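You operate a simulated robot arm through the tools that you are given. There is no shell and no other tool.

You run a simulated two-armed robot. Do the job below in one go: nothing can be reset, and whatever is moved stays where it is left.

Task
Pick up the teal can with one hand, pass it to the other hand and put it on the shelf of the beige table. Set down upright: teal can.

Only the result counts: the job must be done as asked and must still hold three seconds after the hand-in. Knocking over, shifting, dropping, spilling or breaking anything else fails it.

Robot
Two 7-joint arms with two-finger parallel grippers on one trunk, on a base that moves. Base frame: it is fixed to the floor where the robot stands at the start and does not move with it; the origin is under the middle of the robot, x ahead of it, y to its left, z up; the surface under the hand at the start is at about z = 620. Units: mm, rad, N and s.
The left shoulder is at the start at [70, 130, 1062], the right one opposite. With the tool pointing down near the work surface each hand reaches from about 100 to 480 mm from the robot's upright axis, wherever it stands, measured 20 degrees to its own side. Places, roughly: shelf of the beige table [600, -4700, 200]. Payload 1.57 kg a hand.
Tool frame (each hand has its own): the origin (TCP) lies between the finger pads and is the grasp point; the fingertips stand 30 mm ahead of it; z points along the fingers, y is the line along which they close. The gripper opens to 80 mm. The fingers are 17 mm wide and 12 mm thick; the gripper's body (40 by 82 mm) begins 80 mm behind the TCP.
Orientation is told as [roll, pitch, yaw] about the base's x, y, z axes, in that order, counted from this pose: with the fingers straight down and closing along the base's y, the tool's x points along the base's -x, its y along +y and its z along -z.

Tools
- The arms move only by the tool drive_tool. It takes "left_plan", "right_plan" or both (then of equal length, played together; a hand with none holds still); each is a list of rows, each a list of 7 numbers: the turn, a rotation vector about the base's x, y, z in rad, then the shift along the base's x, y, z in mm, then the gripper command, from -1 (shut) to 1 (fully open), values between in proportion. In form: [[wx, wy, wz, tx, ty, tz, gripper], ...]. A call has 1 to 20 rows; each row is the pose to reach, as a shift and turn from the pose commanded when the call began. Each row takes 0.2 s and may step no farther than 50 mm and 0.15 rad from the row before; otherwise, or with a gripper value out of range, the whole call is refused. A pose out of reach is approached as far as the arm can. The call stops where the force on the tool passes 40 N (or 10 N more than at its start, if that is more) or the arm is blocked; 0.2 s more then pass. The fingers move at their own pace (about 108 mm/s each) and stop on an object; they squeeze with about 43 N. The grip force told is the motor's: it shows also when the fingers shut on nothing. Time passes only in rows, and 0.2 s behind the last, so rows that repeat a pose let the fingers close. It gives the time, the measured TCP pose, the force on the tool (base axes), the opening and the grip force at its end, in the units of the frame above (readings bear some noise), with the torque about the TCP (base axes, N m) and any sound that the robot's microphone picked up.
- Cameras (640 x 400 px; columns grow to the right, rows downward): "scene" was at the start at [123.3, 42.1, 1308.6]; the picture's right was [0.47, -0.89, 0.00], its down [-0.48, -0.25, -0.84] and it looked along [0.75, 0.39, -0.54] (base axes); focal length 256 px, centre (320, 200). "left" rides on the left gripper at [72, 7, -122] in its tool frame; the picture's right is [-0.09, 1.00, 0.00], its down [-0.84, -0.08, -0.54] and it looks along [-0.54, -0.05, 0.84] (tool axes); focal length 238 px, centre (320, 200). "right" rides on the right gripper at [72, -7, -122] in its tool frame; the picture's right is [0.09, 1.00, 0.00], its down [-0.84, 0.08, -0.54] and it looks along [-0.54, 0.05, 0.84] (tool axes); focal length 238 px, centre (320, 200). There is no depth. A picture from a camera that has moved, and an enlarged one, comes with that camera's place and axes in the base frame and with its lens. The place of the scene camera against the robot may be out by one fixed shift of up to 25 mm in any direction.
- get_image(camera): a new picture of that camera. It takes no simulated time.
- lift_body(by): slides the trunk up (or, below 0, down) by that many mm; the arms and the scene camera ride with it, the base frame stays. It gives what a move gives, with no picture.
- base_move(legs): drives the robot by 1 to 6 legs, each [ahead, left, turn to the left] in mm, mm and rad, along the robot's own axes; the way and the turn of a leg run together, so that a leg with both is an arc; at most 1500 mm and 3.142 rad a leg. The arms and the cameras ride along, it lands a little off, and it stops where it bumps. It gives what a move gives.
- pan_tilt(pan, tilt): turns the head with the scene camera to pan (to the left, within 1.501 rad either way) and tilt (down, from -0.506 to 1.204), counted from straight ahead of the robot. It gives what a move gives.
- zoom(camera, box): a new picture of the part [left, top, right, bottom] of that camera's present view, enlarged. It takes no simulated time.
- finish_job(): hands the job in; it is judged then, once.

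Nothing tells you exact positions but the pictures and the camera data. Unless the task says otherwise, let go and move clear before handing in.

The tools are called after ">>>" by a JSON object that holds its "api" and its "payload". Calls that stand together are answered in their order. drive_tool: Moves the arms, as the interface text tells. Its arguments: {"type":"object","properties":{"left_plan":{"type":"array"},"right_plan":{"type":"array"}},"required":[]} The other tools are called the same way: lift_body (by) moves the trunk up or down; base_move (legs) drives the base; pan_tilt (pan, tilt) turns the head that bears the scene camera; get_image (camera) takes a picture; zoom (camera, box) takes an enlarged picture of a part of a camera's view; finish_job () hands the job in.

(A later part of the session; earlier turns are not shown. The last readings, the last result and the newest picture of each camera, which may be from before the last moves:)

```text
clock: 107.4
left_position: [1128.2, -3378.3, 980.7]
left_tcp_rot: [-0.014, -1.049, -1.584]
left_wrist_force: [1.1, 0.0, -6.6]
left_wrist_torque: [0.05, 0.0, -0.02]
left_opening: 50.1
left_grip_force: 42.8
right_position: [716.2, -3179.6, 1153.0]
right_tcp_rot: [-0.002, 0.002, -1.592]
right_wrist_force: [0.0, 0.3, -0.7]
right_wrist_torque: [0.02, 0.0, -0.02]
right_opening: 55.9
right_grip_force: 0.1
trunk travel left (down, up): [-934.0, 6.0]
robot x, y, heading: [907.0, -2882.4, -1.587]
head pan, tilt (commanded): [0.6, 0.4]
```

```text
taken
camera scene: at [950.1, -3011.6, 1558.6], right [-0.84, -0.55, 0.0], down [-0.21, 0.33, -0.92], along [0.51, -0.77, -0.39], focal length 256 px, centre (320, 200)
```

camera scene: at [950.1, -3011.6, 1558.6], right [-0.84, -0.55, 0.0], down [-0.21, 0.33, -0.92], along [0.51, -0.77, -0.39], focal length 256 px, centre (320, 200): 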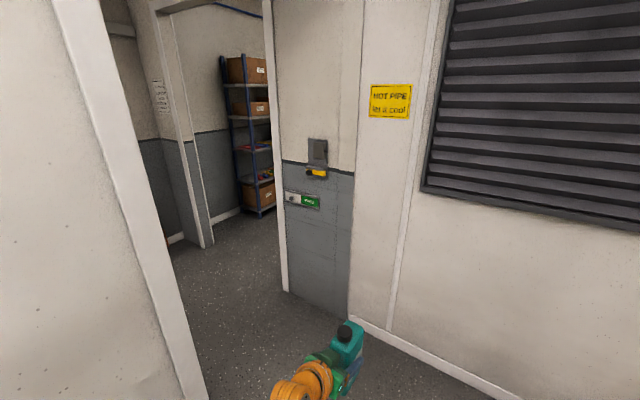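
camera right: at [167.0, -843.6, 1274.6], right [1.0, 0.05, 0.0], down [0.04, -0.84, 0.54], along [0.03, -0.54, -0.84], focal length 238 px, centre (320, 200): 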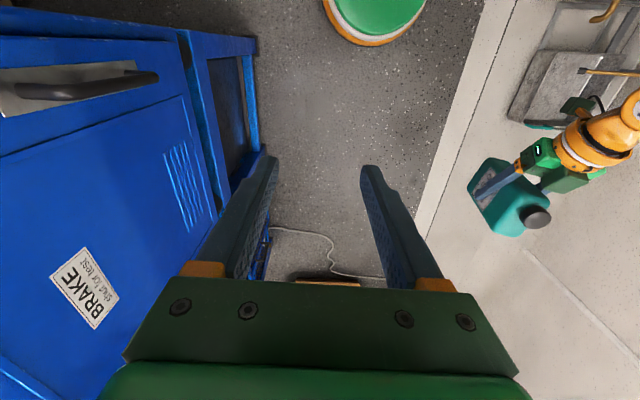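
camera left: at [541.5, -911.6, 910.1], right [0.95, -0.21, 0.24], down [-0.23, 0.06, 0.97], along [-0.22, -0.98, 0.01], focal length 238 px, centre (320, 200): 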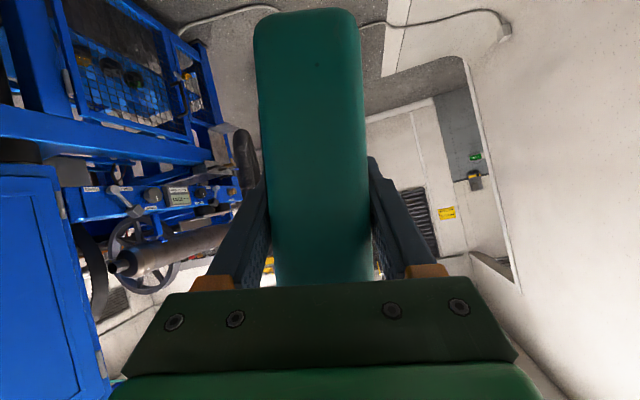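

Through the doorway I see a lobby, and beyond it another opening to a back room with a storage rack; the table should be in that room behind the shared wall (y < −4300). I'll move diagonally toward the doorway, keeping clear of the pole on the right.

>>> {"api": "base_move", "payload": {"legs": [[520, 230, 0]]}}

>>> {"api": "get_image", "payload": {"camera": "scene"}}

>>> {"api": "pan_tilt", "payload": {"pan": 1.2, "tilt": 0.5}}

>>> {"api": "get_image", "payload": {"camera": "scene"}}

```text
clock: 110.6
left_position: [1353.3, -3896.5, 980.4]
left_tcp_rot: [-0.012, -1.052, -1.579]
left_wrist_force: [-0.1, 0.8, -6.1]
left_wrist_torque: [0.02, 0.0, -0.01]
left_opening: 50.1
left_grip_force: 43.1
right_position: [939.0, -3701.1, 1153.3]
right_tcp_rot: [-0.001, 0.0, -1.586]
right_wrist_force: [0.2, 0.2, 0.3]
right_wrist_torque: [0.0, 0.01, -0.02]
right_opening: 56.1
right_grip_force: 0.1
trunk travel left (down, up): [-934.0, 6.0]
robot x, y, heading: [1128.8, -3402.7, -1.584]
head pan, tilt (commanded): [0.6, 0.4]
```

```text
taken
camera scene: at [1172.3, -3529.6, 1558.9], right [-0.83, -0.56, 0.0], down [-0.22, 0.32, -0.92], along [0.51, -0.77, -0.39], focal length 256 px, centre (320, 200)
```

scene: 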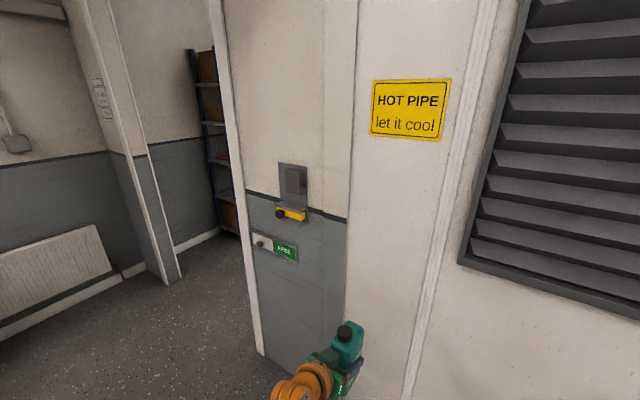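

```text
clock: 111.6
left_position: [1355.1, -3898.3, 979.3]
left_tcp_rot: [-0.015, -1.048, -1.577]
left_wrist_force: [-0.5, -1.4, -6.2]
left_wrist_torque: [0.02, -0.01, -0.01]
left_opening: 50.1
left_grip_force: 43.3
right_position: [940.7, -3701.1, 1152.6]
right_tcp_rot: [0.001, 0.002, -1.585]
right_wrist_force: [-0.8, -0.3, -0.2]
right_wrist_torque: [0.01, -0.01, -0.01]
right_opening: 55.9
right_grip_force: 0.1
trunk travel left (down, up): [-934.0, 6.0]
robot x, y, heading: [1127.2, -3401.6, -1.584]
head pan, tilt (commanded): [1.201, 0.499]
```

```text
taken
camera scene: at [1206.1, -3488.8, 1549.6], right [-0.37, -0.93, 0.0], down [-0.44, 0.18, -0.88], along [0.81, -0.33, -0.48], focal length 256 px, centre (320, 200)
```

scene: 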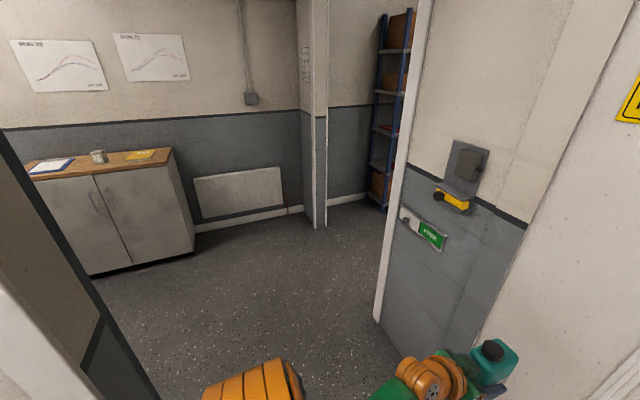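

This lobby has a cabinet and radiator; a second opening (x≈2100–3260) in the same wall line leads to the back room with the rack. I'll go ahead 150 mm and sidestep left through the doorway.

>>> {"api": "base_move", "payload": {"legs": [[150, 0, 0.01], [0, 800, 0]]}}

>>> {"api": "pan_tilt", "payload": {"pan": 0.5, "tilt": 0.5}}

>>> {"api": "get_image", "payload": {"camera": "scene"}}

```text
clock: 116.9
left_position: [2162.5, -4053.6, 979.4]
left_tcp_rot: [-0.012, -1.05, -1.58]
left_wrist_force: [-0.1, 0.7, -5.9]
left_wrist_torque: [0.06, 0.0, 0.05]
left_opening: 50.1
left_grip_force: 42.8
right_position: [1748.5, -3856.4, 1152.9]
right_tcp_rot: [0.001, 0.002, -1.586]
right_wrist_force: [-0.4, 0.8, -0.4]
right_wrist_torque: [0.01, -0.02, 0.02]
right_opening: 56.1
right_grip_force: 0.0
trunk travel left (down, up): [-934.0, 6.0]
robot x, y, heading: [1936.5, -3556.8, -1.582]
head pan, tilt (commanded): [1.201, 0.499]
```

```text
clock: 118.0
left_position: [2162.7, -4053.1, 979.1]
left_tcp_rot: [-0.014, -1.049, -1.579]
left_wrist_force: [-0.4, 1.3, -5.7]
left_wrist_torque: [0.05, -0.02, 0.0]
left_opening: 49.9
left_grip_force: 43.6
right_position: [1749.0, -3856.7, 1153.3]
right_tcp_rot: [-0.002, 0.003, -1.586]
right_wrist_force: [-0.7, -0.3, -0.4]
right_wrist_torque: [-0.02, -0.03, -0.02]
right_opening: 55.9
right_grip_force: 0.1
trunk travel left (down, up): [-934.0, 6.0]
robot x, y, heading: [1935.9, -3558.4, -1.585]
head pan, tilt (commanded): [0.499, 0.499]
```

```text
taken
camera scene: at [1973.8, -3690.3, 1549.5], right [-0.88, -0.47, 0.0], down [-0.23, 0.42, -0.88], along [0.41, -0.77, -0.48], focal length 256 px, centre (320, 200)
```

scene: 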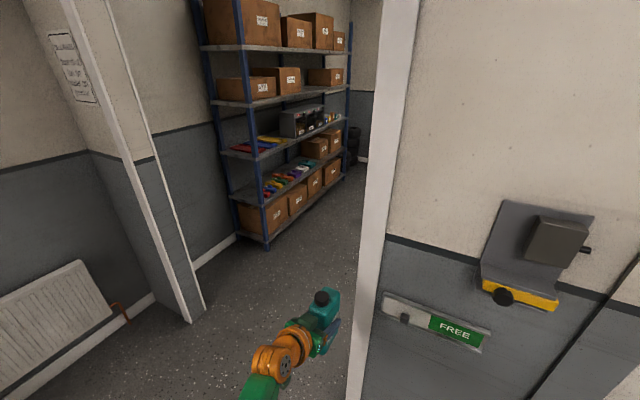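

The opening's far jamb is at x≈3230. I'll sidestep another 720 mm to line up with it, then look.

>>> {"api": "base_move", "payload": {"legs": [[0, 720, 0.012]]}}

>>> {"api": "pan_tilt", "payload": {"pan": 0.0, "tilt": 0.5}}

>>> {"api": "get_image", "payload": {"camera": "scene"}}

>>> {"api": "pan_tilt", "payload": {"pan": -0.7, "tilt": 0.5}}

>>> {"api": "get_image", "payload": {"camera": "scene"}}

```text
clock: 121.9
left_position: [2875.2, -4051.4, 981.0]
left_tcp_rot: [-0.011, -1.049, -1.561]
left_wrist_force: [-0.4, -1.0, -5.1]
left_wrist_torque: [0.04, 0.01, 0.02]
left_opening: 49.8
left_grip_force: 43.2
right_position: [2459.1, -3862.7, 1152.4]
right_tcp_rot: [0.001, 0.002, -1.569]
right_wrist_force: [0.9, 0.2, 0.0]
right_wrist_torque: [0.0, -0.01, -0.03]
right_opening: 56.1
right_grip_force: 0.1
trunk travel left (down, up): [-934.0, 6.0]
robot x, y, heading: [2644.2, -3557.7, -1.566]
head pan, tilt (commanded): [0.499, 0.499]
```

```text
clock: 122.8
left_position: [2877.2, -4051.3, 979.8]
left_tcp_rot: [-0.015, -1.049, -1.56]
left_wrist_force: [-0.9, -0.7, -6.0]
left_wrist_torque: [0.01, 0.01, 0.0]
left_opening: 50.0
left_grip_force: 42.8
right_position: [2459.5, -3861.7, 1154.1]
right_tcp_rot: [-0.001, 0.002, -1.568]
right_wrist_force: [0.8, 0.1, -0.2]
right_wrist_torque: [0.0, 0.02, 0.03]
right_opening: 56.2
right_grip_force: 0.1
trunk travel left (down, up): [-934.0, 6.0]
robot x, y, heading: [2643.6, -3557.2, -1.564]
head pan, tilt (commanded): [0.0, 0.499]
```

```text
taken
camera scene: at [2637.7, -3702.9, 1549.5], right [-1.0, -0.01, 0.0], down [0.0, 0.48, -0.88], along [0.01, -0.88, -0.48], focal length 256 px, centre (320, 200)
```

scene: 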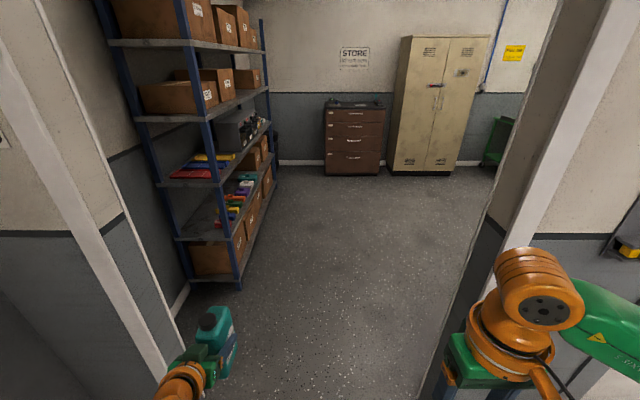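

```text
clock: 123.9
left_position: [2876.2, -4051.3, 980.3]
left_tcp_rot: [-0.014, -1.049, -1.561]
left_wrist_force: [-0.1, 0.9, -5.8]
left_wrist_torque: [0.03, 0.0, -0.01]
left_opening: 49.9
left_grip_force: 43.1
right_position: [2459.5, -3862.4, 1152.9]
right_tcp_rot: [-0.002, 0.002, -1.571]
right_wrist_force: [0.3, -0.5, -0.6]
right_wrist_torque: [0.02, 0.01, 0.05]
right_opening: 56.0
right_grip_force: 0.1
trunk travel left (down, up): [-934.0, 6.0]
robot x, y, heading: [2642.7, -3558.1, -1.566]
head pan, tilt (commanded): [-0.7, 0.499]
```

```text
taken
camera scene: at [2578.6, -3682.0, 1549.6], right [-0.77, 0.64, 0.0], down [0.31, 0.37, -0.88], along [-0.56, -0.67, -0.48], focal length 256 px, centre (320, 200)
```

scene: 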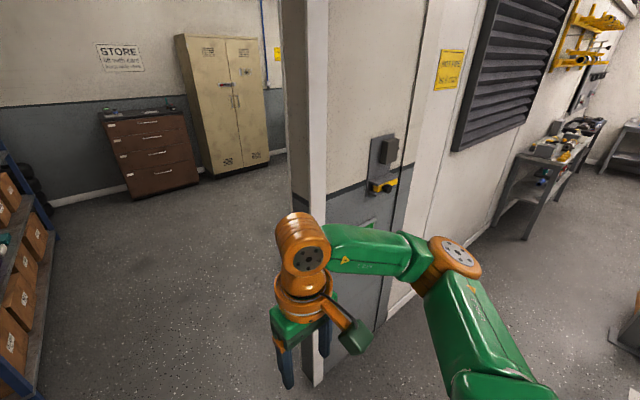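

I see a store room with a rack on the left, a drawer unit and a locker at the far end; the table should be to the right behind the shared wall. I'll drive ahead through the opening.

>>> {"api": "base_move", "payload": {"legs": [[1000, 35, 0]]}}

>>> {"api": "pan_tilt", "payload": {"pan": -1.2, "tilt": 0.4}}

>>> {"api": "get_image", "payload": {"camera": "scene"}}

```text
clock: 129.0
left_position: [2910.5, -5043.0, 979.9]
left_tcp_rot: [-0.013, -1.048, -1.567]
left_wrist_force: [-0.7, 0.7, -5.5]
left_wrist_torque: [0.05, 0.01, 0.04]
left_opening: 49.9
left_grip_force: 43.0
right_position: [2495.1, -4850.8, 1153.8]
right_tcp_rot: [0.0, 0.001, -1.576]
right_wrist_force: [-0.4, 0.2, -0.1]
right_wrist_torque: [-0.02, 0.0, 0.02]
right_opening: 55.8
right_grip_force: 0.0
trunk travel left (down, up): [-934.0, 6.0]
robot x, y, heading: [2674.8, -4548.3, -1.572]
head pan, tilt (commanded): [-0.7, 0.499]
```

```text
clock: 129.9
left_position: [2909.9, -5042.6, 979.4]
left_tcp_rot: [-0.014, -1.047, -1.565]
left_wrist_force: [0.3, 1.0, -6.6]
left_wrist_torque: [0.05, 0.04, 0.0]
left_opening: 49.8
left_grip_force: 43.1
right_position: [2495.1, -4851.9, 1153.6]
right_tcp_rot: [-0.003, 0.002, -1.575]
right_wrist_force: [-0.4, -0.2, 0.7]
right_wrist_torque: [0.0, 0.0, 0.01]
right_opening: 56.0
right_grip_force: 0.1
trunk travel left (down, up): [-934.0, 6.0]
robot x, y, heading: [2682.2, -4552.4, -1.576]
head pan, tilt (commanded): [-1.201, 0.4]
```

```text
taken
camera scene: at [2587.4, -4636.1, 1558.8], right [-0.36, 0.93, 0.0], down [0.36, 0.14, -0.92], along [-0.86, -0.33, -0.39], focal length 256 px, centre (320, 200)
```

scene: 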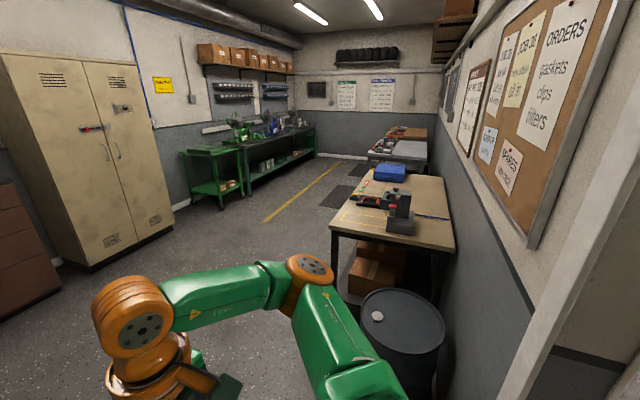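

There it is: a beige-topped table along the shared wall, with a dark barrel in front of its near end and boxes on its lower shelf. I'll zoom in on it.

>>> {"api": "zoom", "payload": {"camera": "scene", "box": [310, 130, 470, 330]}}

>>> {"api": "zoom", "payload": {"camera": "scene", "box": [300, 90, 460, 190]}}

```text
2.00 times, centred on (390, 230) of scene
camera zoom: at [2587.4, -4636.1, 1558.8], right [-0.36, 0.93, 0.0], down [0.36, 0.14, -0.92], along [-0.86, -0.33, -0.39], focal length 511 px, centre (180, 140)
```

zoom: 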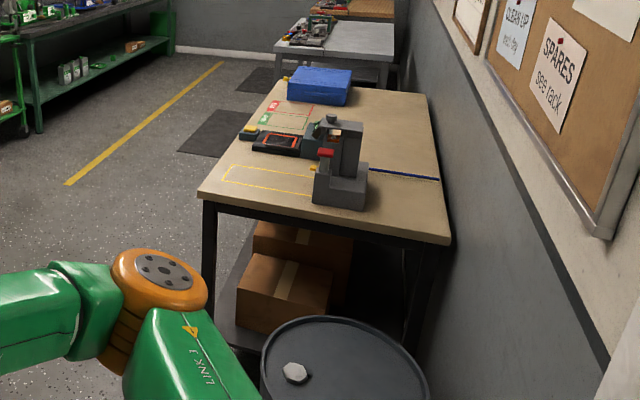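

```text
4.00 times, centred on (380, 140) of scene
camera zoom: at [2587.4, -4636.1, 1558.8], right [-0.36, 0.93, 0.0], down [0.36, 0.14, -0.92], along [-0.86, -0.33, -0.39], focal length 1022 px, centre (80, 440)
```

zoom: 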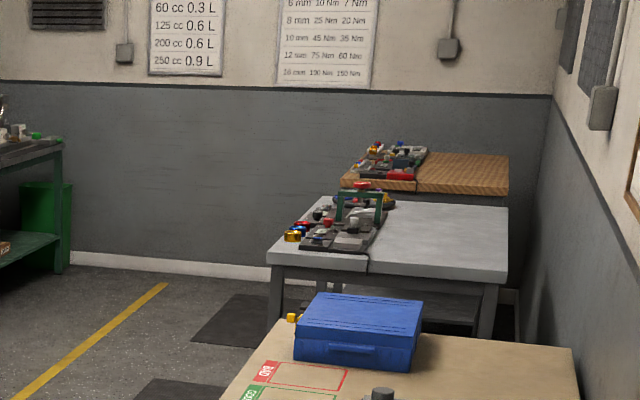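

This beige-topped table spans about x −40 to 1285, y −5070 to −4390 — it matches the rough place. It's open at the front (−y side), with a barrel at its near end. I'll drive ahead to the aisle, then turn right round to face the table's row.

>>> {"api": "base_move", "payload": {"legs": [[1100, 0, 0], [0, 0, -1.57], [0, 0, -1.57]]}}

>>> {"api": "pan_tilt", "payload": {"pan": 0.9, "tilt": 0.5}}

>>> {"api": "get_image", "payload": {"camera": "scene"}}

```text
clock: 143.4
left_position: [2468.7, -5160.2, 980.3]
left_tcp_rot: [-0.013, -1.048, 1.549]
left_wrist_force: [0.2, -0.9, -6.1]
left_wrist_torque: [-0.06, -0.03, 0.02]
left_opening: 49.9
left_grip_force: 42.7
right_position: [2879.2, -5362.3, 1152.7]
right_tcp_rot: [-0.003, 0.001, 1.54]
right_wrist_force: [0.3, 0.0, 0.2]
right_wrist_torque: [0.0, 0.06, 0.02]
right_opening: 56.1
right_grip_force: 0.0
trunk travel left (down, up): [-934.0, 6.0]
robot x, y, heading: [2686.3, -5658.0, 1.543]
head pan, tilt (commanded): [-1.201, 0.4]
```

```text
clock: 145.4
left_position: [2469.2, -5160.7, 979.4]
left_tcp_rot: [-0.013, -1.047, 1.548]
left_wrist_force: [0.3, -0.3, -5.2]
left_wrist_torque: [-0.03, 0.02, 0.02]
left_opening: 49.8
left_grip_force: 43.1
right_position: [2878.8, -5362.5, 1152.3]
right_tcp_rot: [0.001, 0.003, 1.54]
right_wrist_force: [-0.6, 0.1, -0.1]
right_wrist_torque: [-0.03, -0.03, 0.0]
right_opening: 56.0
right_grip_force: 0.1
trunk travel left (down, up): [-934.0, 6.0]
robot x, y, heading: [2685.4, -5658.0, 1.542]
head pan, tilt (commanded): [0.901, 0.499]
```

```text
taken
camera scene: at [2611.8, -5547.4, 1549.5], right [0.64, 0.77, 0.0], down [0.37, -0.31, -0.88], along [-0.67, 0.56, -0.48], focal length 256 px, centre (320, 200)
```

scene: 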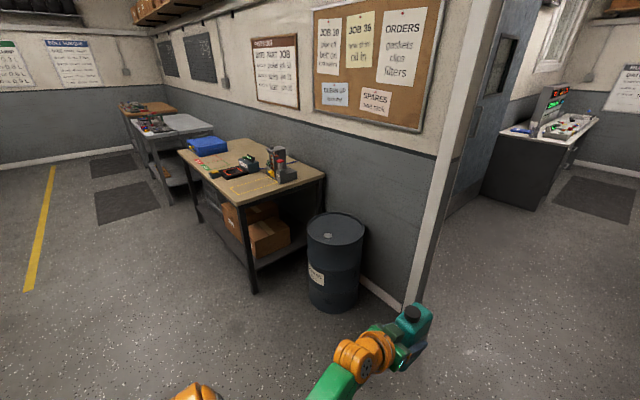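

I see the beige table clearly: its lower shelf has cardboard boxes at the near end and looks free toward the far end. I'll zoom to judge the shelf.

>>> {"api": "zoom", "payload": {"camera": "scene", "box": [170, 120, 340, 300]}}

>>> {"api": "base_move", "payload": {"legs": [[0, 1200, 0.03]]}}

>>> {"api": "pan_tilt", "payload": {"pan": 0.5, "tilt": 0.7}}

>>> {"api": "get_image", "payload": {"camera": "scene"}}

```text
2.22 times, centred on (255, 210) of scene
camera zoom: at [2611.8, -5547.4, 1549.5], right [0.64, 0.77, 0.0], down [0.37, -0.31, -0.88], along [-0.67, 0.56, -0.48], focal length 568 px, centre (464, 178)
```

zoom: 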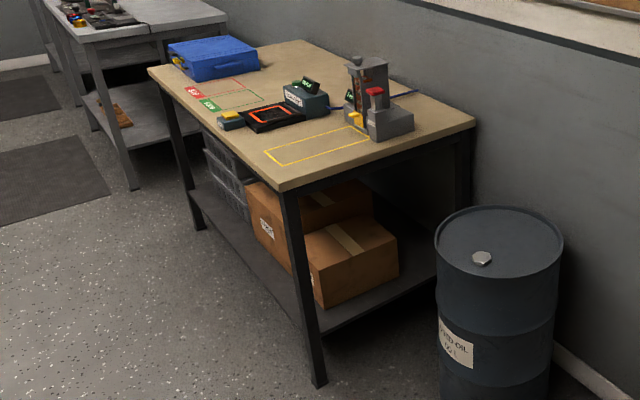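

```text
clock: 151.3
left_position: [1290.2, -5137.2, 979.2]
left_tcp_rot: [-0.012, -1.047, 1.558]
left_wrist_force: [0.0, -0.6, -6.8]
left_wrist_torque: [-0.04, 0.02, -0.01]
left_opening: 50.0
left_grip_force: 43.4
right_position: [1703.2, -5334.3, 1153.0]
right_tcp_rot: [0.0, 0.001, 1.548]
right_wrist_force: [-0.3, -0.3, -0.3]
right_wrist_torque: [-0.01, -0.01, -0.04]
right_opening: 55.9
right_grip_force: 0.0
trunk travel left (down, up): [-934.0, 6.0]
robot x, y, heading: [1517.4, -5632.8, 1.554]
head pan, tilt (commanded): [0.901, 0.499]
```

```text
clock: 152.2
left_position: [1290.0, -5136.6, 980.3]
left_tcp_rot: [-0.014, -1.047, 1.56]
left_wrist_force: [0.1, 0.0, -6.6]
left_wrist_torque: [-0.04, 0.0, 0.03]
left_opening: 49.8
left_grip_force: 43.2
right_position: [1701.5, -5334.2, 1153.8]
right_tcp_rot: [-0.002, 0.004, 1.549]
right_wrist_force: [0.3, -0.4, 0.1]
right_wrist_torque: [0.0, 0.01, 0.0]
right_opening: 56.3
right_grip_force: 0.0
trunk travel left (down, up): [-934.0, 6.0]
robot x, y, heading: [1514.2, -5633.1, 1.555]
head pan, tilt (commanded): [0.499, 0.7]
```

```text
taken
camera scene: at [1467.9, -5504.8, 1531.9], right [0.89, 0.46, 0.0], down [0.3, -0.57, -0.76], along [-0.35, 0.68, -0.65], focal length 256 px, centre (320, 200)
```

scene: 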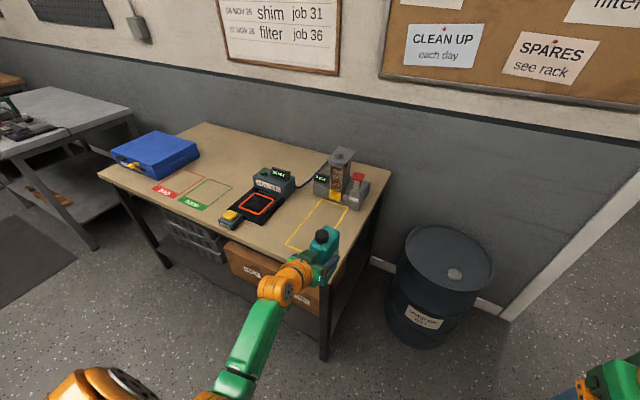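

I'll back off 150 mm and sidestep left to stand in front of the table's free part, then lower the trunk to look into the shelf.

>>> {"api": "base_move", "payload": {"legs": [[-170, 0, 0.015], [0, 850, 0]]}}

>>> {"api": "lift_body", "payload": {"by": -450}}

>>> {"api": "pan_tilt", "payload": {"pan": 0.0, "tilt": 0.6}}

>>> {"api": "get_image", "payload": {"camera": "scene"}}

>>> {"api": "get_image", "payload": {"camera": "right"}}

>>> {"api": "get_image", "payload": {"camera": "left"}}

```text
clock: 157.8
left_position: [433.6, -5303.6, 978.5]
left_tcp_rot: [-0.013, -1.048, 1.563]
left_wrist_force: [0.1, 0.3, -4.6]
left_wrist_torque: [-0.03, 0.04, -0.02]
left_opening: 50.0
left_grip_force: 43.1
right_position: [848.3, -5500.4, 1154.4]
right_tcp_rot: [-0.001, 0.0, 1.557]
right_wrist_force: [-0.5, 0.1, 0.4]
right_wrist_torque: [0.0, 0.0, 0.0]
right_opening: 56.0
right_grip_force: 0.1
trunk travel left (down, up): [-934.0, 6.0]
robot x, y, heading: [658.5, -5796.4, 1.56]
head pan, tilt (commanded): [0.499, 0.7]
```

```text
refused: -450 is not a number from -400 to 400
```

```text
clock: 158.7
left_position: [433.8, -5305.4, 979.0]
left_tcp_rot: [-0.014, -1.047, 1.566]
left_wrist_force: [0.8, -0.2, -5.5]
left_wrist_torque: [0.0, 0.03, 0.0]
left_opening: 50.1
left_grip_force: 43.3
right_position: [847.3, -5499.2, 1154.0]
right_tcp_rot: [-0.001, 0.002, 1.557]
right_wrist_force: [0.1, 0.5, 0.8]
right_wrist_torque: [0.01, 0.01, -0.01]
right_opening: 55.8
right_grip_force: 0.1
trunk travel left (down, up): [-934.0, 6.0]
robot x, y, heading: [656.3, -5798.4, 1.563]
head pan, tilt (commanded): [0.0, 0.6]
```

```text
taken
camera scene: at [654.2, -5657.5, 1540.4], right [1.0, -0.01, 0.0], down [0.0, -0.57, -0.82], along [0.01, 0.82, -0.57], focal length 256 px, centre (320, 200)
```

scene: 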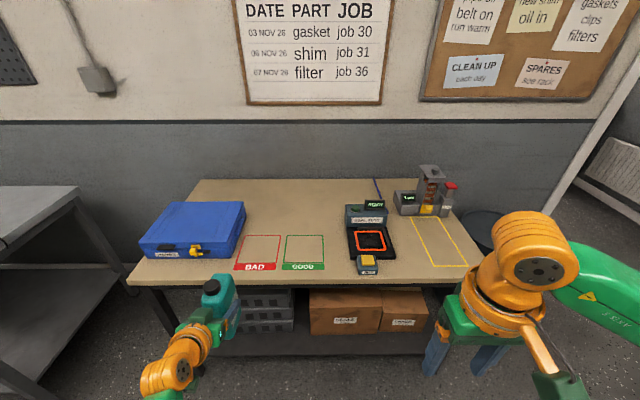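

```text
taken
camera right: at [851.1, -5571.4, 1274.6], right [-1.0, -0.08, 0.0], down [-0.07, 0.84, 0.54], along [-0.04, 0.54, -0.84], focal length 238 px, centre (320, 200)
```

right: 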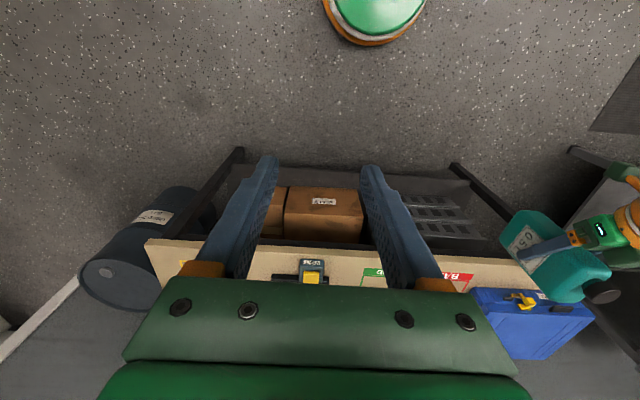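

```text
taken
camera left: at [422.9, -5444.6, 977.4], right [-1.0, 0.06, 0.07], down [0.07, -0.05, 1.0], along [0.07, 1.0, 0.05], focal length 238 px, centre (320, 200)
```

left: 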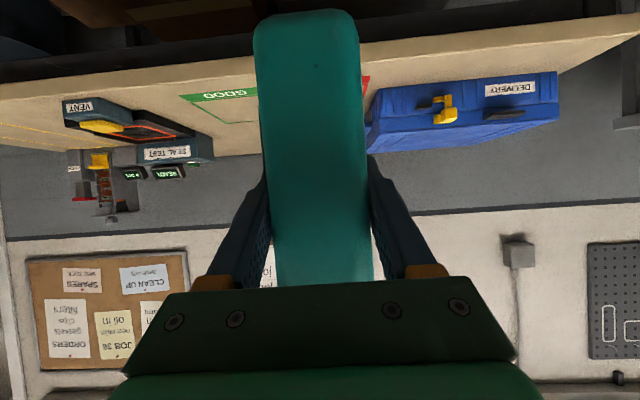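

The shelf shows crates toward the left-middle and boxes on the right, with a clear front strip and a gap at the left end. I'll lower the trunk 400 mm (hands are clear of the table) and look in.

>>> {"api": "lift_body", "payload": {"by": -400}}

>>> {"api": "pan_tilt", "payload": {"pan": 0.0, "tilt": 0.6}}

>>> {"api": "get_image", "payload": {"camera": "scene"}}

>>> {"api": "get_image", "payload": {"camera": "right"}}

>>> {"api": "get_image", "payload": {"camera": "left"}}

```text
clock: 162.5
left_position: [434.5, -5303.6, 579.5]
left_tcp_rot: [-0.014, -1.049, 1.564]
left_wrist_force: [-0.2, 0.4, -5.8]
left_wrist_torque: [-0.06, -0.04, -0.02]
left_opening: 49.9
left_grip_force: 43.2
right_position: [847.8, -5498.8, 753.7]
right_tcp_rot: [0.0, 0.002, 1.557]
right_wrist_force: [0.0, 0.5, -0.6]
right_wrist_torque: [0.02, 0.03, 0.01]
right_opening: 56.1
right_grip_force: 0.0
trunk travel left (down, up): [-534.0, 406.0]
robot x, y, heading: [658.6, -5799.9, 1.563]
head pan, tilt (commanded): [0.0, 0.6]
```

```text
clock: 163.1
left_position: [433.7, -5303.8, 577.9]
left_tcp_rot: [-0.014, -1.048, 1.567]
left_wrist_force: [0.4, 0.1, -6.1]
left_wrist_torque: [-0.06, 0.02, -0.06]
left_opening: 49.7
left_grip_force: 43.2
right_position: [847.5, -5499.5, 752.9]
right_tcp_rot: [0.0, 0.001, 1.558]
right_wrist_force: [0.3, 0.1, -0.6]
right_wrist_torque: [0.0, -0.02, -0.03]
right_opening: 56.1
right_grip_force: 0.0
trunk travel left (down, up): [-534.0, 406.0]
robot x, y, heading: [664.0, -5798.2, 1.565]
head pan, tilt (commanded): [0.0, 0.6]
```

```text
taken
camera scene: at [654.8, -5658.0, 1140.5], right [1.0, -0.01, 0.0], down [-0.01, -0.57, -0.82], along [0.01, 0.82, -0.57], focal length 256 px, centre (320, 200)
```

scene: 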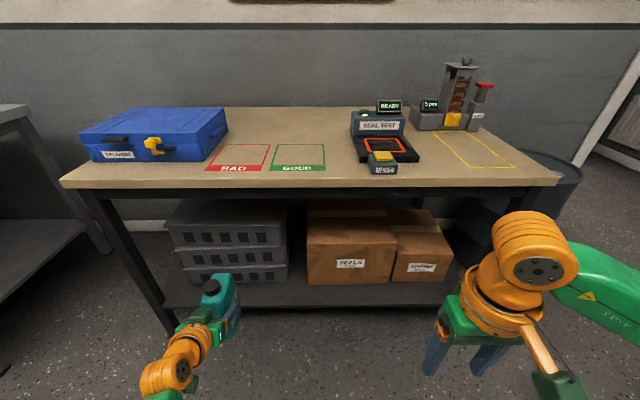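

```text
taken
camera right: at [851.6, -5571.9, 874.6], right [-1.0, -0.08, 0.0], down [-0.07, 0.84, 0.54], along [-0.04, 0.54, -0.84], focal length 238 px, centre (320, 200)
```

right: 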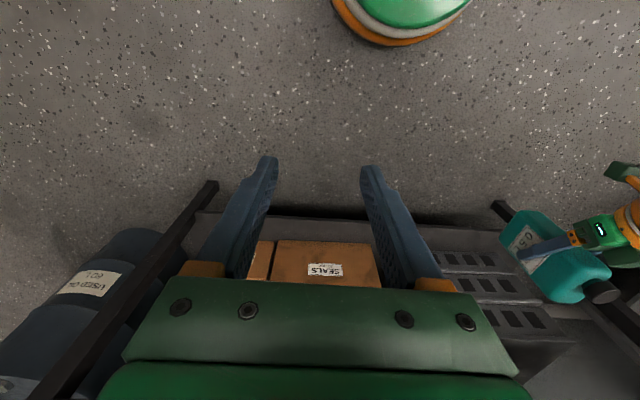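

```text
taken
camera left: at [423.4, -5445.1, 577.5], right [-1.0, 0.06, 0.07], down [0.07, -0.05, 1.0], along [0.07, 1.0, 0.05], focal length 238 px, centre (320, 200)
```

left: 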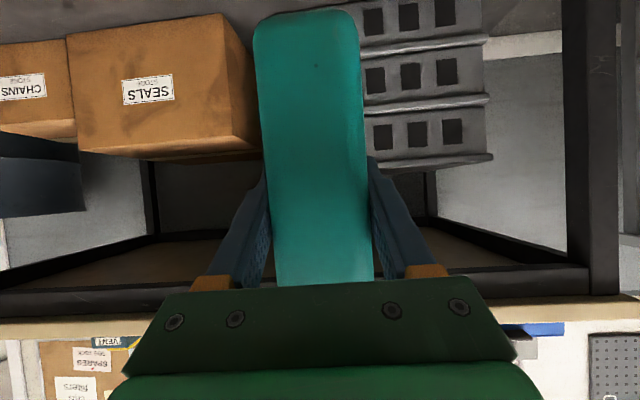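

The shelf is at z≈205–215; there's a strip roughly 100 mm deep in front of the crates and boxes, plus a gap between them. I'll zoom to measure this strip.

>>> {"api": "zoom", "payload": {"camera": "scene", "box": [140, 190, 480, 340]}}

>>> {"api": "zoom", "payload": {"camera": "scene", "box": [250, 240, 350, 320]}}

>>> {"api": "zoom", "payload": {"camera": "right", "box": [180, 170, 520, 330]}}

```text
1.88 times, centred on (310, 265) of scene
camera zoom: at [654.8, -5658.0, 1140.5], right [1.0, -0.01, 0.0], down [-0.01, -0.57, -0.82], along [0.01, 0.82, -0.57], focal length 481 px, centre (339, 78)
```

zoom: 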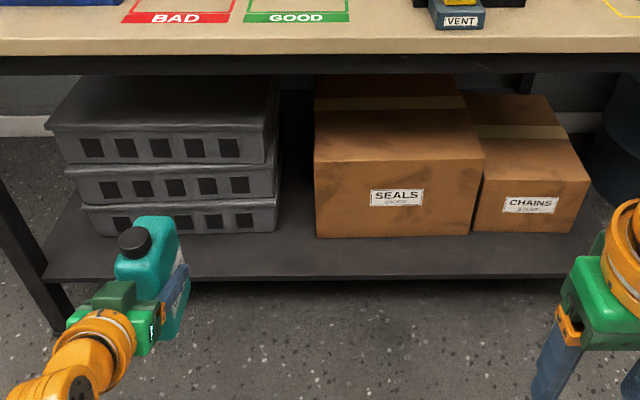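

```text
5.00 times, centred on (300, 280) of scene
camera zoom: at [654.8, -5658.0, 1140.5], right [1.0, -0.01, 0.0], down [-0.01, -0.57, -0.82], along [0.01, 0.82, -0.57], focal length 1278 px, centre (420, -200)
```

zoom: 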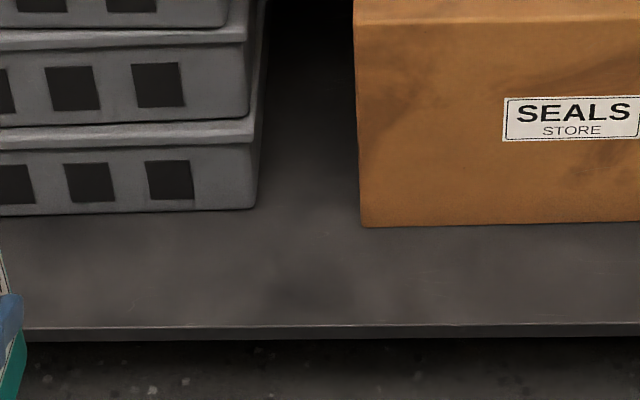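

```text
1.88 times, centred on (350, 250) of right
camera zoom: at [851.6, -5571.9, 874.6], right [-1.0, -0.08, 0.0], down [-0.07, 0.84, 0.54], along [-0.04, 0.54, -0.84], focal length 449 px, centre (264, 106)
```

zoom: 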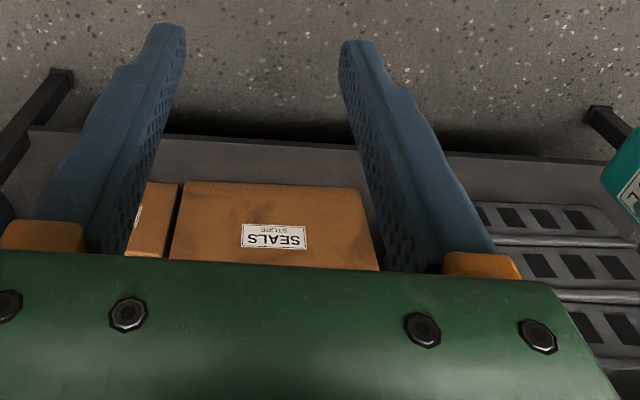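

The gap between crates and the SEALS box is about 90 mm wide around x≈515–606, and the strip in front is about 100 mm deep. To measure precisely I'll bring the free right hand down in front of that spot and use its camera.

>>> {"api": "drive_tool", "payload": {"right_plan": [[0, 0, 0, -22, 20, -26, 0.4], [0, 0, 0, -44, 40, -52, 0.4], [0, 0, 0, -66, 60, -78, 0.4], [0, 0, 0, -88, 80, -104, 0.4], [0, 0, 0, -110, 100, -130, 0.4], [0, 0, 0, -132, 120, -156, 0.4], [0, 0, 0, -154, 140, -182, 0.4], [0, 0, 0, -176, 160, -208, 0.4], [0, 0, 0, -197, 180, -233, 0.4], [0, 0, 0, -197, 180, -233, 0.4]]}}

>>> {"api": "get_image", "payload": {"camera": "right"}}

>>> {"api": "zoom", "payload": {"camera": "right", "box": [200, 100, 480, 300]}}

```text
clock: 165.3
left_position: [432.8, -5303.5, 579.2]
left_tcp_rot: [-0.013, -1.047, 1.565]
left_wrist_force: [0.3, -0.3, -5.6]
left_wrist_torque: [-0.01, -0.05, 0.0]
left_opening: 50.1
left_grip_force: 43.2
right_position: [685.6, -5366.0, 541.3]
right_tcp_rot: [-0.001, 0.001, 1.557]
right_wrist_force: [-0.3, 1.0, -0.4]
right_wrist_torque: [0.0, 0.02, -0.02]
right_opening: 55.8
right_grip_force: 0.2
right hand out of reach, approached as far as the arm can: row 8, 9, 10
trunk travel left (down, up): [-534.0, 406.0]
robot x, y, heading: [661.9, -5795.0, 1.56]
head pan, tilt (commanded): [0.0, 0.6]
```

```text
taken
camera right: at [690.0, -5438.1, 661.9], right [-1.0, -0.08, 0.0], down [-0.07, 0.84, 0.54], along [-0.04, 0.54, -0.84], focal length 238 px, centre (320, 200)
```

right: 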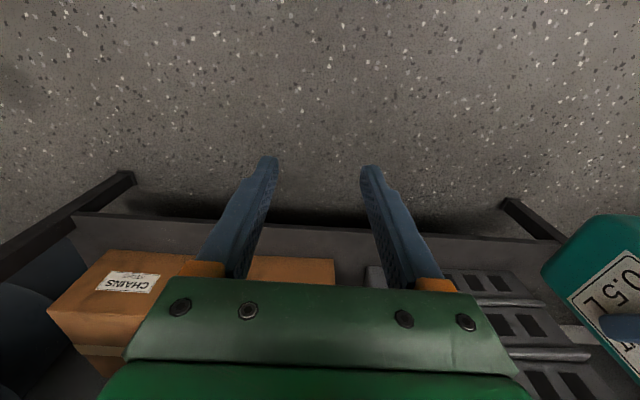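

```text
2.00 times, centred on (340, 200) of right
camera zoom: at [690.0, -5438.1, 661.9], right [-1.0, -0.08, 0.0], down [-0.07, 0.84, 0.54], along [-0.04, 0.54, -0.84], focal length 477 px, centre (280, 200)
```

zoom: 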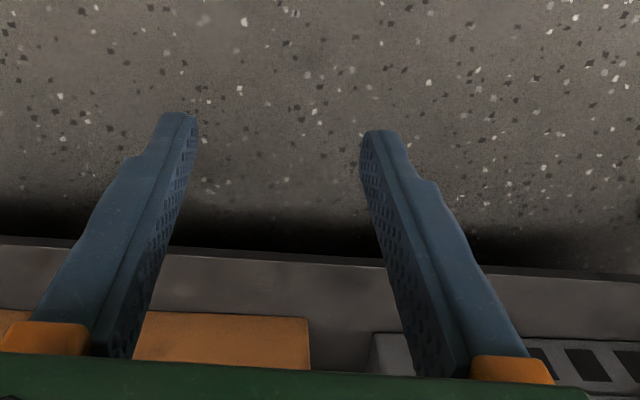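

The gap is x≈527–616 (centre 571), box front y≈−4967, shelf front edge y≈−5068, shelf top z≈210–220. I'll put the can at about [571, −5003]. First I draw the right hand back and lower the trunk by 220 mm.

>>> {"api": "drive_tool", "payload": {"right_plan": [[0, 0, 0, 15, -15, 26, 0.4], [0, 0, 0, 35, -30, 52, 0.4], [0, 0, 0, 55, -45, 78, 0.4], [0, 0, 0, 75, -60, 104, 0.4], [0, 0, 0, 95, -80, 130, 0.4], [0, 0, 0, 115, -100, 156, 0.4], [0, 0, 0, 135, -120, 182, 0.4], [0, 0, 0, 160, -135, 210, 0.4]]}}

>>> {"api": "lift_body", "payload": {"by": -220}}

>>> {"api": "get_image", "payload": {"camera": "scene"}}

>>> {"api": "get_image", "payload": {"camera": "left"}}

```text
clock: 167.1
left_position: [433.4, -5304.9, 579.6]
left_tcp_rot: [-0.014, -1.048, 1.564]
left_wrist_force: [-0.6, -0.1, -5.2]
left_wrist_torque: [-0.06, -0.01, -0.03]
left_opening: 49.9
left_grip_force: 43.2
right_position: [849.9, -5499.7, 751.1]
right_tcp_rot: [-0.003, 0.0, 1.555]
right_wrist_force: [0.2, -1.1, -0.1]
right_wrist_torque: [0.01, 0.03, -0.01]
right_opening: 55.8
right_grip_force: 0.0
trunk travel left (down, up): [-534.0, 406.0]
robot x, y, heading: [656.7, -5793.3, 1.563]
head pan, tilt (commanded): [0.0, 0.6]
```

```text
clock: 169.5
left_position: [433.3, -5304.3, 358.5]
left_tcp_rot: [-0.015, -1.048, 1.566]
left_wrist_force: [-1.0, -0.4, -5.5]
left_wrist_torque: [-0.06, -0.02, -0.01]
left_opening: 50.0
left_grip_force: 43.7
right_position: [849.5, -5499.1, 529.8]
right_tcp_rot: [0.0, 0.002, 1.558]
right_wrist_force: [0.4, 0.0, 0.4]
right_wrist_torque: [-0.02, 0.03, 0.0]
right_opening: 56.0
right_grip_force: 0.1
trunk travel left (down, up): [-314.0, 626.0]
robot x, y, heading: [660.9, -5799.5, 1.561]
head pan, tilt (commanded): [0.0, 0.6]
```

```text
taken
camera scene: at [655.0, -5658.4, 920.5], right [1.0, -0.01, 0.0], down [-0.01, -0.57, -0.82], along [0.01, 0.82, -0.57], focal length 256 px, centre (320, 200)
```

scene: 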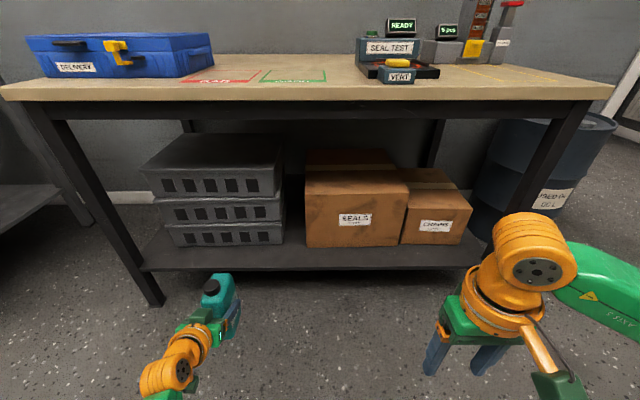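

```text
taken
camera left: at [423.5, -5445.5, 357.5], right [-1.0, 0.06, 0.07], down [0.07, -0.05, 1.0], along [0.07, 1.0, 0.05], focal length 238 px, centre (320, 200)
```

left: 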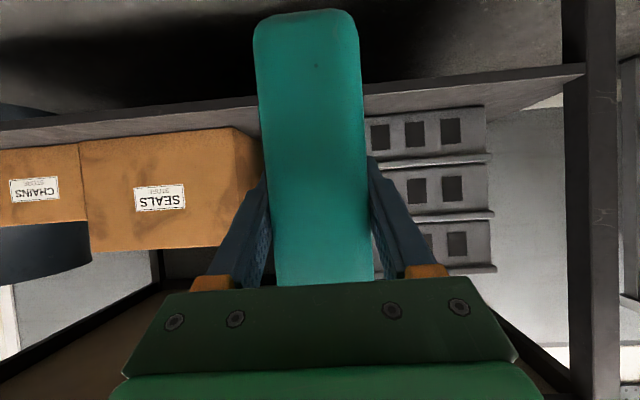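

The left hand's camera now looks almost level into the shelf, good for measuring its height. I'll zoom there.

>>> {"api": "zoom", "payload": {"camera": "left", "box": [360, 50, 600, 200]}}

>>> {"api": "zoom", "payload": {"camera": "left", "box": [80, 60, 280, 185]}}

```text
2.67 times, centred on (480, 125) of left
camera zoom: at [423.5, -5445.5, 357.5], right [-1.0, 0.06, 0.07], down [0.07, -0.05, 1.0], along [0.07, 1.0, 0.05], focal length 636 px, centre (-107, 400)
```

zoom: 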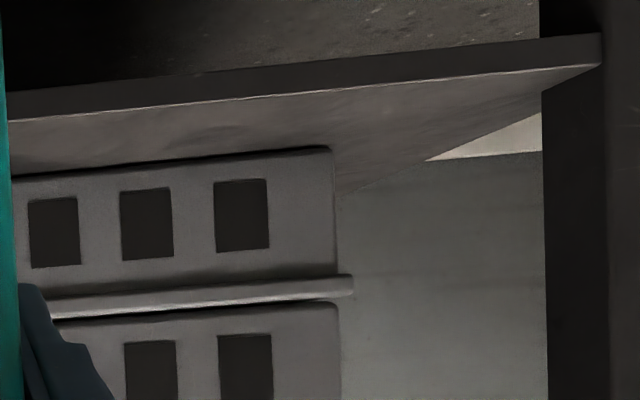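

```text
3.20 times, centred on (180, 122) of left
camera zoom: at [423.5, -5445.5, 357.5], right [-1.0, 0.06, 0.07], down [0.07, -0.05, 1.0], along [0.07, 1.0, 0.05], focal length 763 px, centre (768, 448)
```

zoom: 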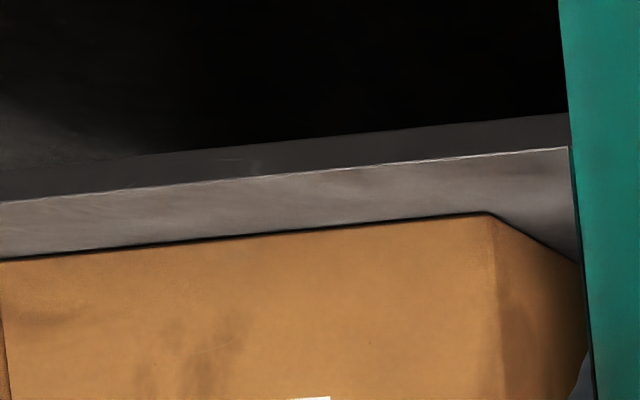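

Shelf top is z≈222, front edge y≈−5078, box corner at [617, −4974], crate corner at [532, −4952]. The can's bottom is now at z≈279, so I'll sidestep right 140 mm and then advance 240 mm with the base.

>>> {"api": "base_move", "payload": {"legs": [[0, -140, 0], [240, 0, 0]]}}

>>> {"api": "get_image", "payload": {"camera": "scene"}}

>>> {"api": "get_image", "payload": {"camera": "left"}}

>>> {"api": "get_image", "payload": {"camera": "right"}}

```text
clock: 172.2
left_position: [577.1, -5059.8, 359.6]
left_tcp_rot: [-0.014, -1.049, 1.56]
left_wrist_force: [-1.0, 0.3, -5.4]
left_wrist_torque: [-0.04, 0.03, 0.0]
left_opening: 49.9
left_grip_force: 42.8
right_position: [992.9, -5256.0, 530.6]
right_tcp_rot: [0.0, 0.001, 1.552]
right_wrist_force: [0.3, 0.0, 0.6]
right_wrist_torque: [-0.03, -0.01, 0.0]
right_opening: 55.9
right_grip_force: 0.0
trunk travel left (down, up): [-314.0, 626.0]
robot x, y, heading: [803.6, -5555.6, 1.557]
head pan, tilt (commanded): [0.0, 0.6]
```

```text
taken
camera scene: at [797.8, -5414.7, 920.4], right [1.0, -0.02, 0.0], down [-0.01, -0.57, -0.82], along [0.01, 0.82, -0.57], focal length 256 px, centre (320, 200)
```

scene: 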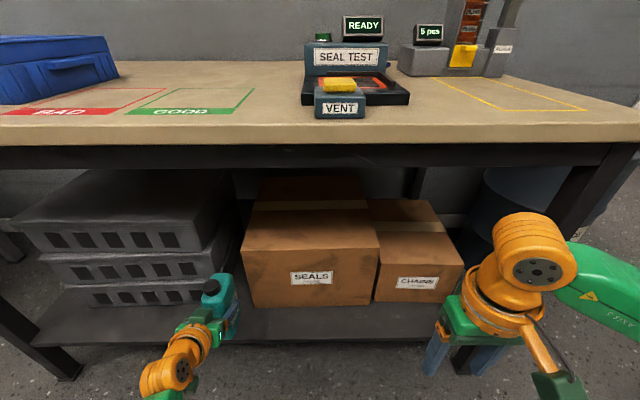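

```text
taken
camera left: at [567.3, -5200.8, 357.4], right [-0.99, 0.07, 0.07], down [0.07, -0.05, 1.0], along [0.07, 1.0, 0.05], focal length 238 px, centre (320, 200)
```

left: 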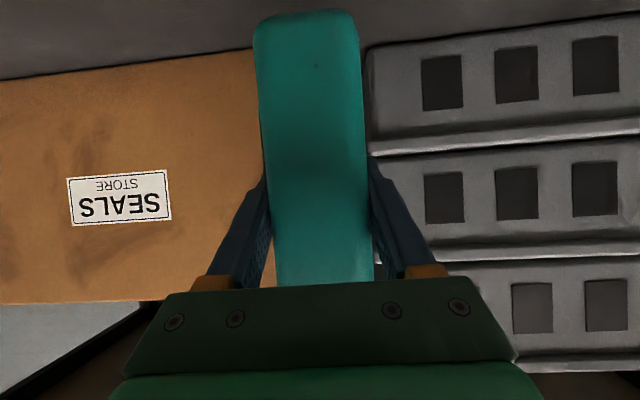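

```text
taken
camera right: at [996.9, -5328.4, 652.0], right [-1.0, -0.07, 0.0], down [-0.06, 0.84, 0.54], along [-0.04, 0.54, -0.84], focal length 238 px, centre (320, 200)
```

right: 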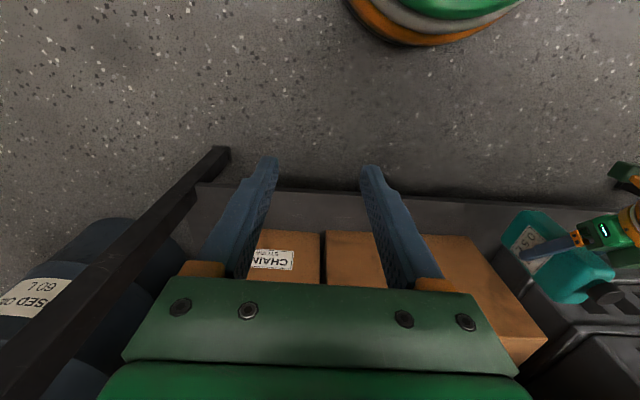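

The can is over the shelf edge and lined up with the gap. I'll advance another 42 mm with the base, then lower with the trunk/arm in small steps.

>>> {"api": "base_move", "payload": {"legs": [[42, 0, 0]]}}

>>> {"api": "drive_tool", "payload": {"left_plan": [[0, 0, 0, 0, 0, -15, -1], [0, 0, 0, 0, 0, -30, -1], [0, 0, 0, 0, 0, -40, -1], [0, 0, 0, 0, 0, -40, -1]]}}

>>> {"api": "get_image", "payload": {"camera": "scene"}}

>>> {"api": "get_image", "payload": {"camera": "left"}}

>>> {"api": "zoom", "payload": {"camera": "right", "box": [400, 150, 640, 350]}}

```text
clock: 173.1
left_position: [578.8, -5018.1, 358.8]
left_tcp_rot: [-0.015, -1.045, 1.559]
left_wrist_force: [0.1, 0.0, -5.4]
left_wrist_torque: [-0.05, -0.01, -0.04]
left_opening: 49.9
left_grip_force: 43.3
right_position: [993.9, -5215.0, 530.9]
right_tcp_rot: [0.0, 0.002, 1.551]
right_wrist_force: [-0.4, -0.3, 0.9]
right_wrist_torque: [0.01, 0.0, 0.0]
right_opening: 56.1
right_grip_force: 0.1
trunk travel left (down, up): [-314.0, 626.0]
robot x, y, heading: [802.5, -5513.3, 1.552]
head pan, tilt (commanded): [0.0, 0.6]
```

```text
clock: 174.1
left_position: [578.3, -5018.6, 318.9]
left_tcp_rot: [-0.014, -1.043, 1.561]
left_wrist_force: [0.9, -0.6, -5.6]
left_wrist_torque: [-0.07, 0.03, 0.04]
left_opening: 49.8
left_grip_force: 43.6
right_position: [994.2, -5214.8, 531.5]
right_tcp_rot: [-0.002, 0.002, 1.552]
right_wrist_force: [0.1, 0.8, 0.4]
right_wrist_torque: [0.02, -0.01, 0.01]
right_opening: 56.1
right_grip_force: 0.0
trunk travel left (down, up): [-314.0, 626.0]
robot x, y, heading: [803.4, -5518.2, 1.554]
head pan, tilt (commanded): [0.0, 0.6]
```

```text
taken
camera scene: at [798.5, -5373.0, 920.5], right [1.0, -0.02, 0.0], down [-0.01, -0.57, -0.82], along [0.01, 0.82, -0.57], focal length 256 px, centre (320, 200)
```

scene: 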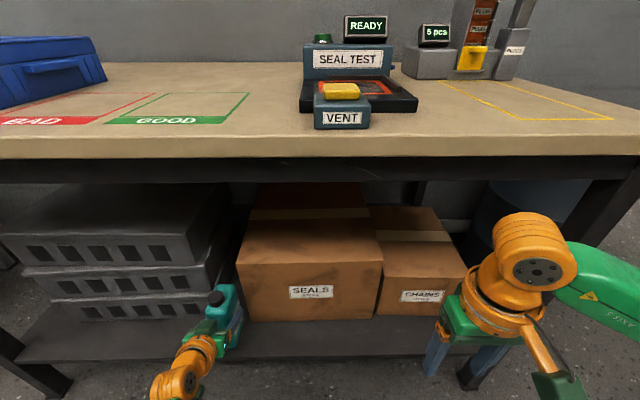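

```text
taken
camera left: at [568.0, -5159.1, 317.2], right [-0.99, 0.07, 0.07], down [0.07, -0.05, 1.0], along [0.07, 1.0, 0.05], focal length 238 px, centre (320, 200)
```

left: 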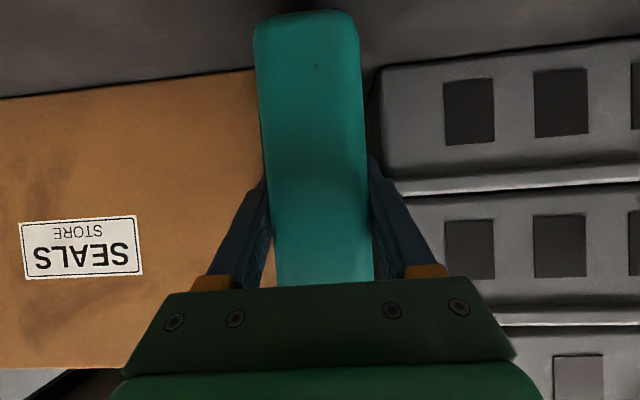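

```text
2.00 times, centred on (520, 250) of right
camera zoom: at [997.7, -5286.7, 652.1], right [-1.0, -0.07, 0.0], down [-0.06, 0.84, 0.54], along [-0.04, 0.54, -0.84], focal length 477 px, centre (-80, 100)
```

zoom: 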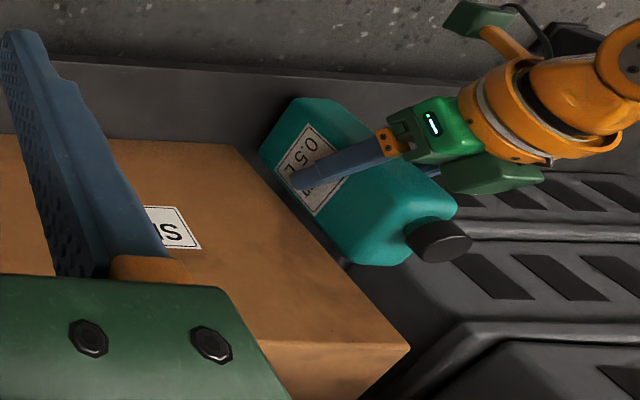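

The can hangs about 18 mm above the shelf, between crates and box. I'll lower it gently in small steps, watching the force.

>>> {"api": "drive_tool", "payload": {"left_plan": [[0, 0, 0, 0, 0, -6, -1], [0, 0, 0, 0, 0, -11, -1], [0, 0, 0, 0, 0, -13, -1], [0, 0, 0, 0, 0, -13, -1]]}}

>>> {"api": "drive_tool", "payload": {"left_plan": [[0, 0, 0, 0, 0, -1, -1], [0, 0, 0, 0, 0, -2, -1], [0, 0, 0, 0, 0, -2, -1]]}}

```text
clock: 175.1
left_position: [578.9, -5018.2, 306.3]
left_tcp_rot: [-0.013, -1.045, 1.56]
left_wrist_force: [0.3, -0.1, -6.3]
left_wrist_torque: [-0.04, 0.0, -0.03]
left_opening: 49.9
left_grip_force: 43.4
right_position: [994.2, -5214.7, 531.1]
right_tcp_rot: [-0.001, 0.003, 1.551]
right_wrist_force: [-0.1, 0.2, -0.9]
right_wrist_torque: [0.0, 0.01, 0.02]
right_opening: 56.3
right_grip_force: 0.1
trunk travel left (down, up): [-314.0, 626.0]
robot x, y, heading: [805.4, -5510.2, 1.554]
head pan, tilt (commanded): [0.0, 0.6]
```

```text
clock: 175.9
left_position: [580.0, -5017.7, 304.6]
left_tcp_rot: [-0.014, -1.05, 1.559]
left_wrist_force: [1.3, -0.8, -0.4]
left_wrist_torque: [0.22, 0.05, -0.01]
left_opening: 50.1
left_grip_force: 42.8
right_position: [994.5, -5214.9, 530.4]
right_tcp_rot: [0.001, -0.001, 1.551]
right_wrist_force: [0.4, 0.7, 0.7]
right_wrist_torque: [-0.05, 0.0, -0.02]
right_opening: 56.2
right_grip_force: 0.0
trunk travel left (down, up): [-314.0, 626.0]
robot x, y, heading: [803.6, -5513.2, 1.551]
head pan, tilt (commanded): [0.0, 0.6]
```

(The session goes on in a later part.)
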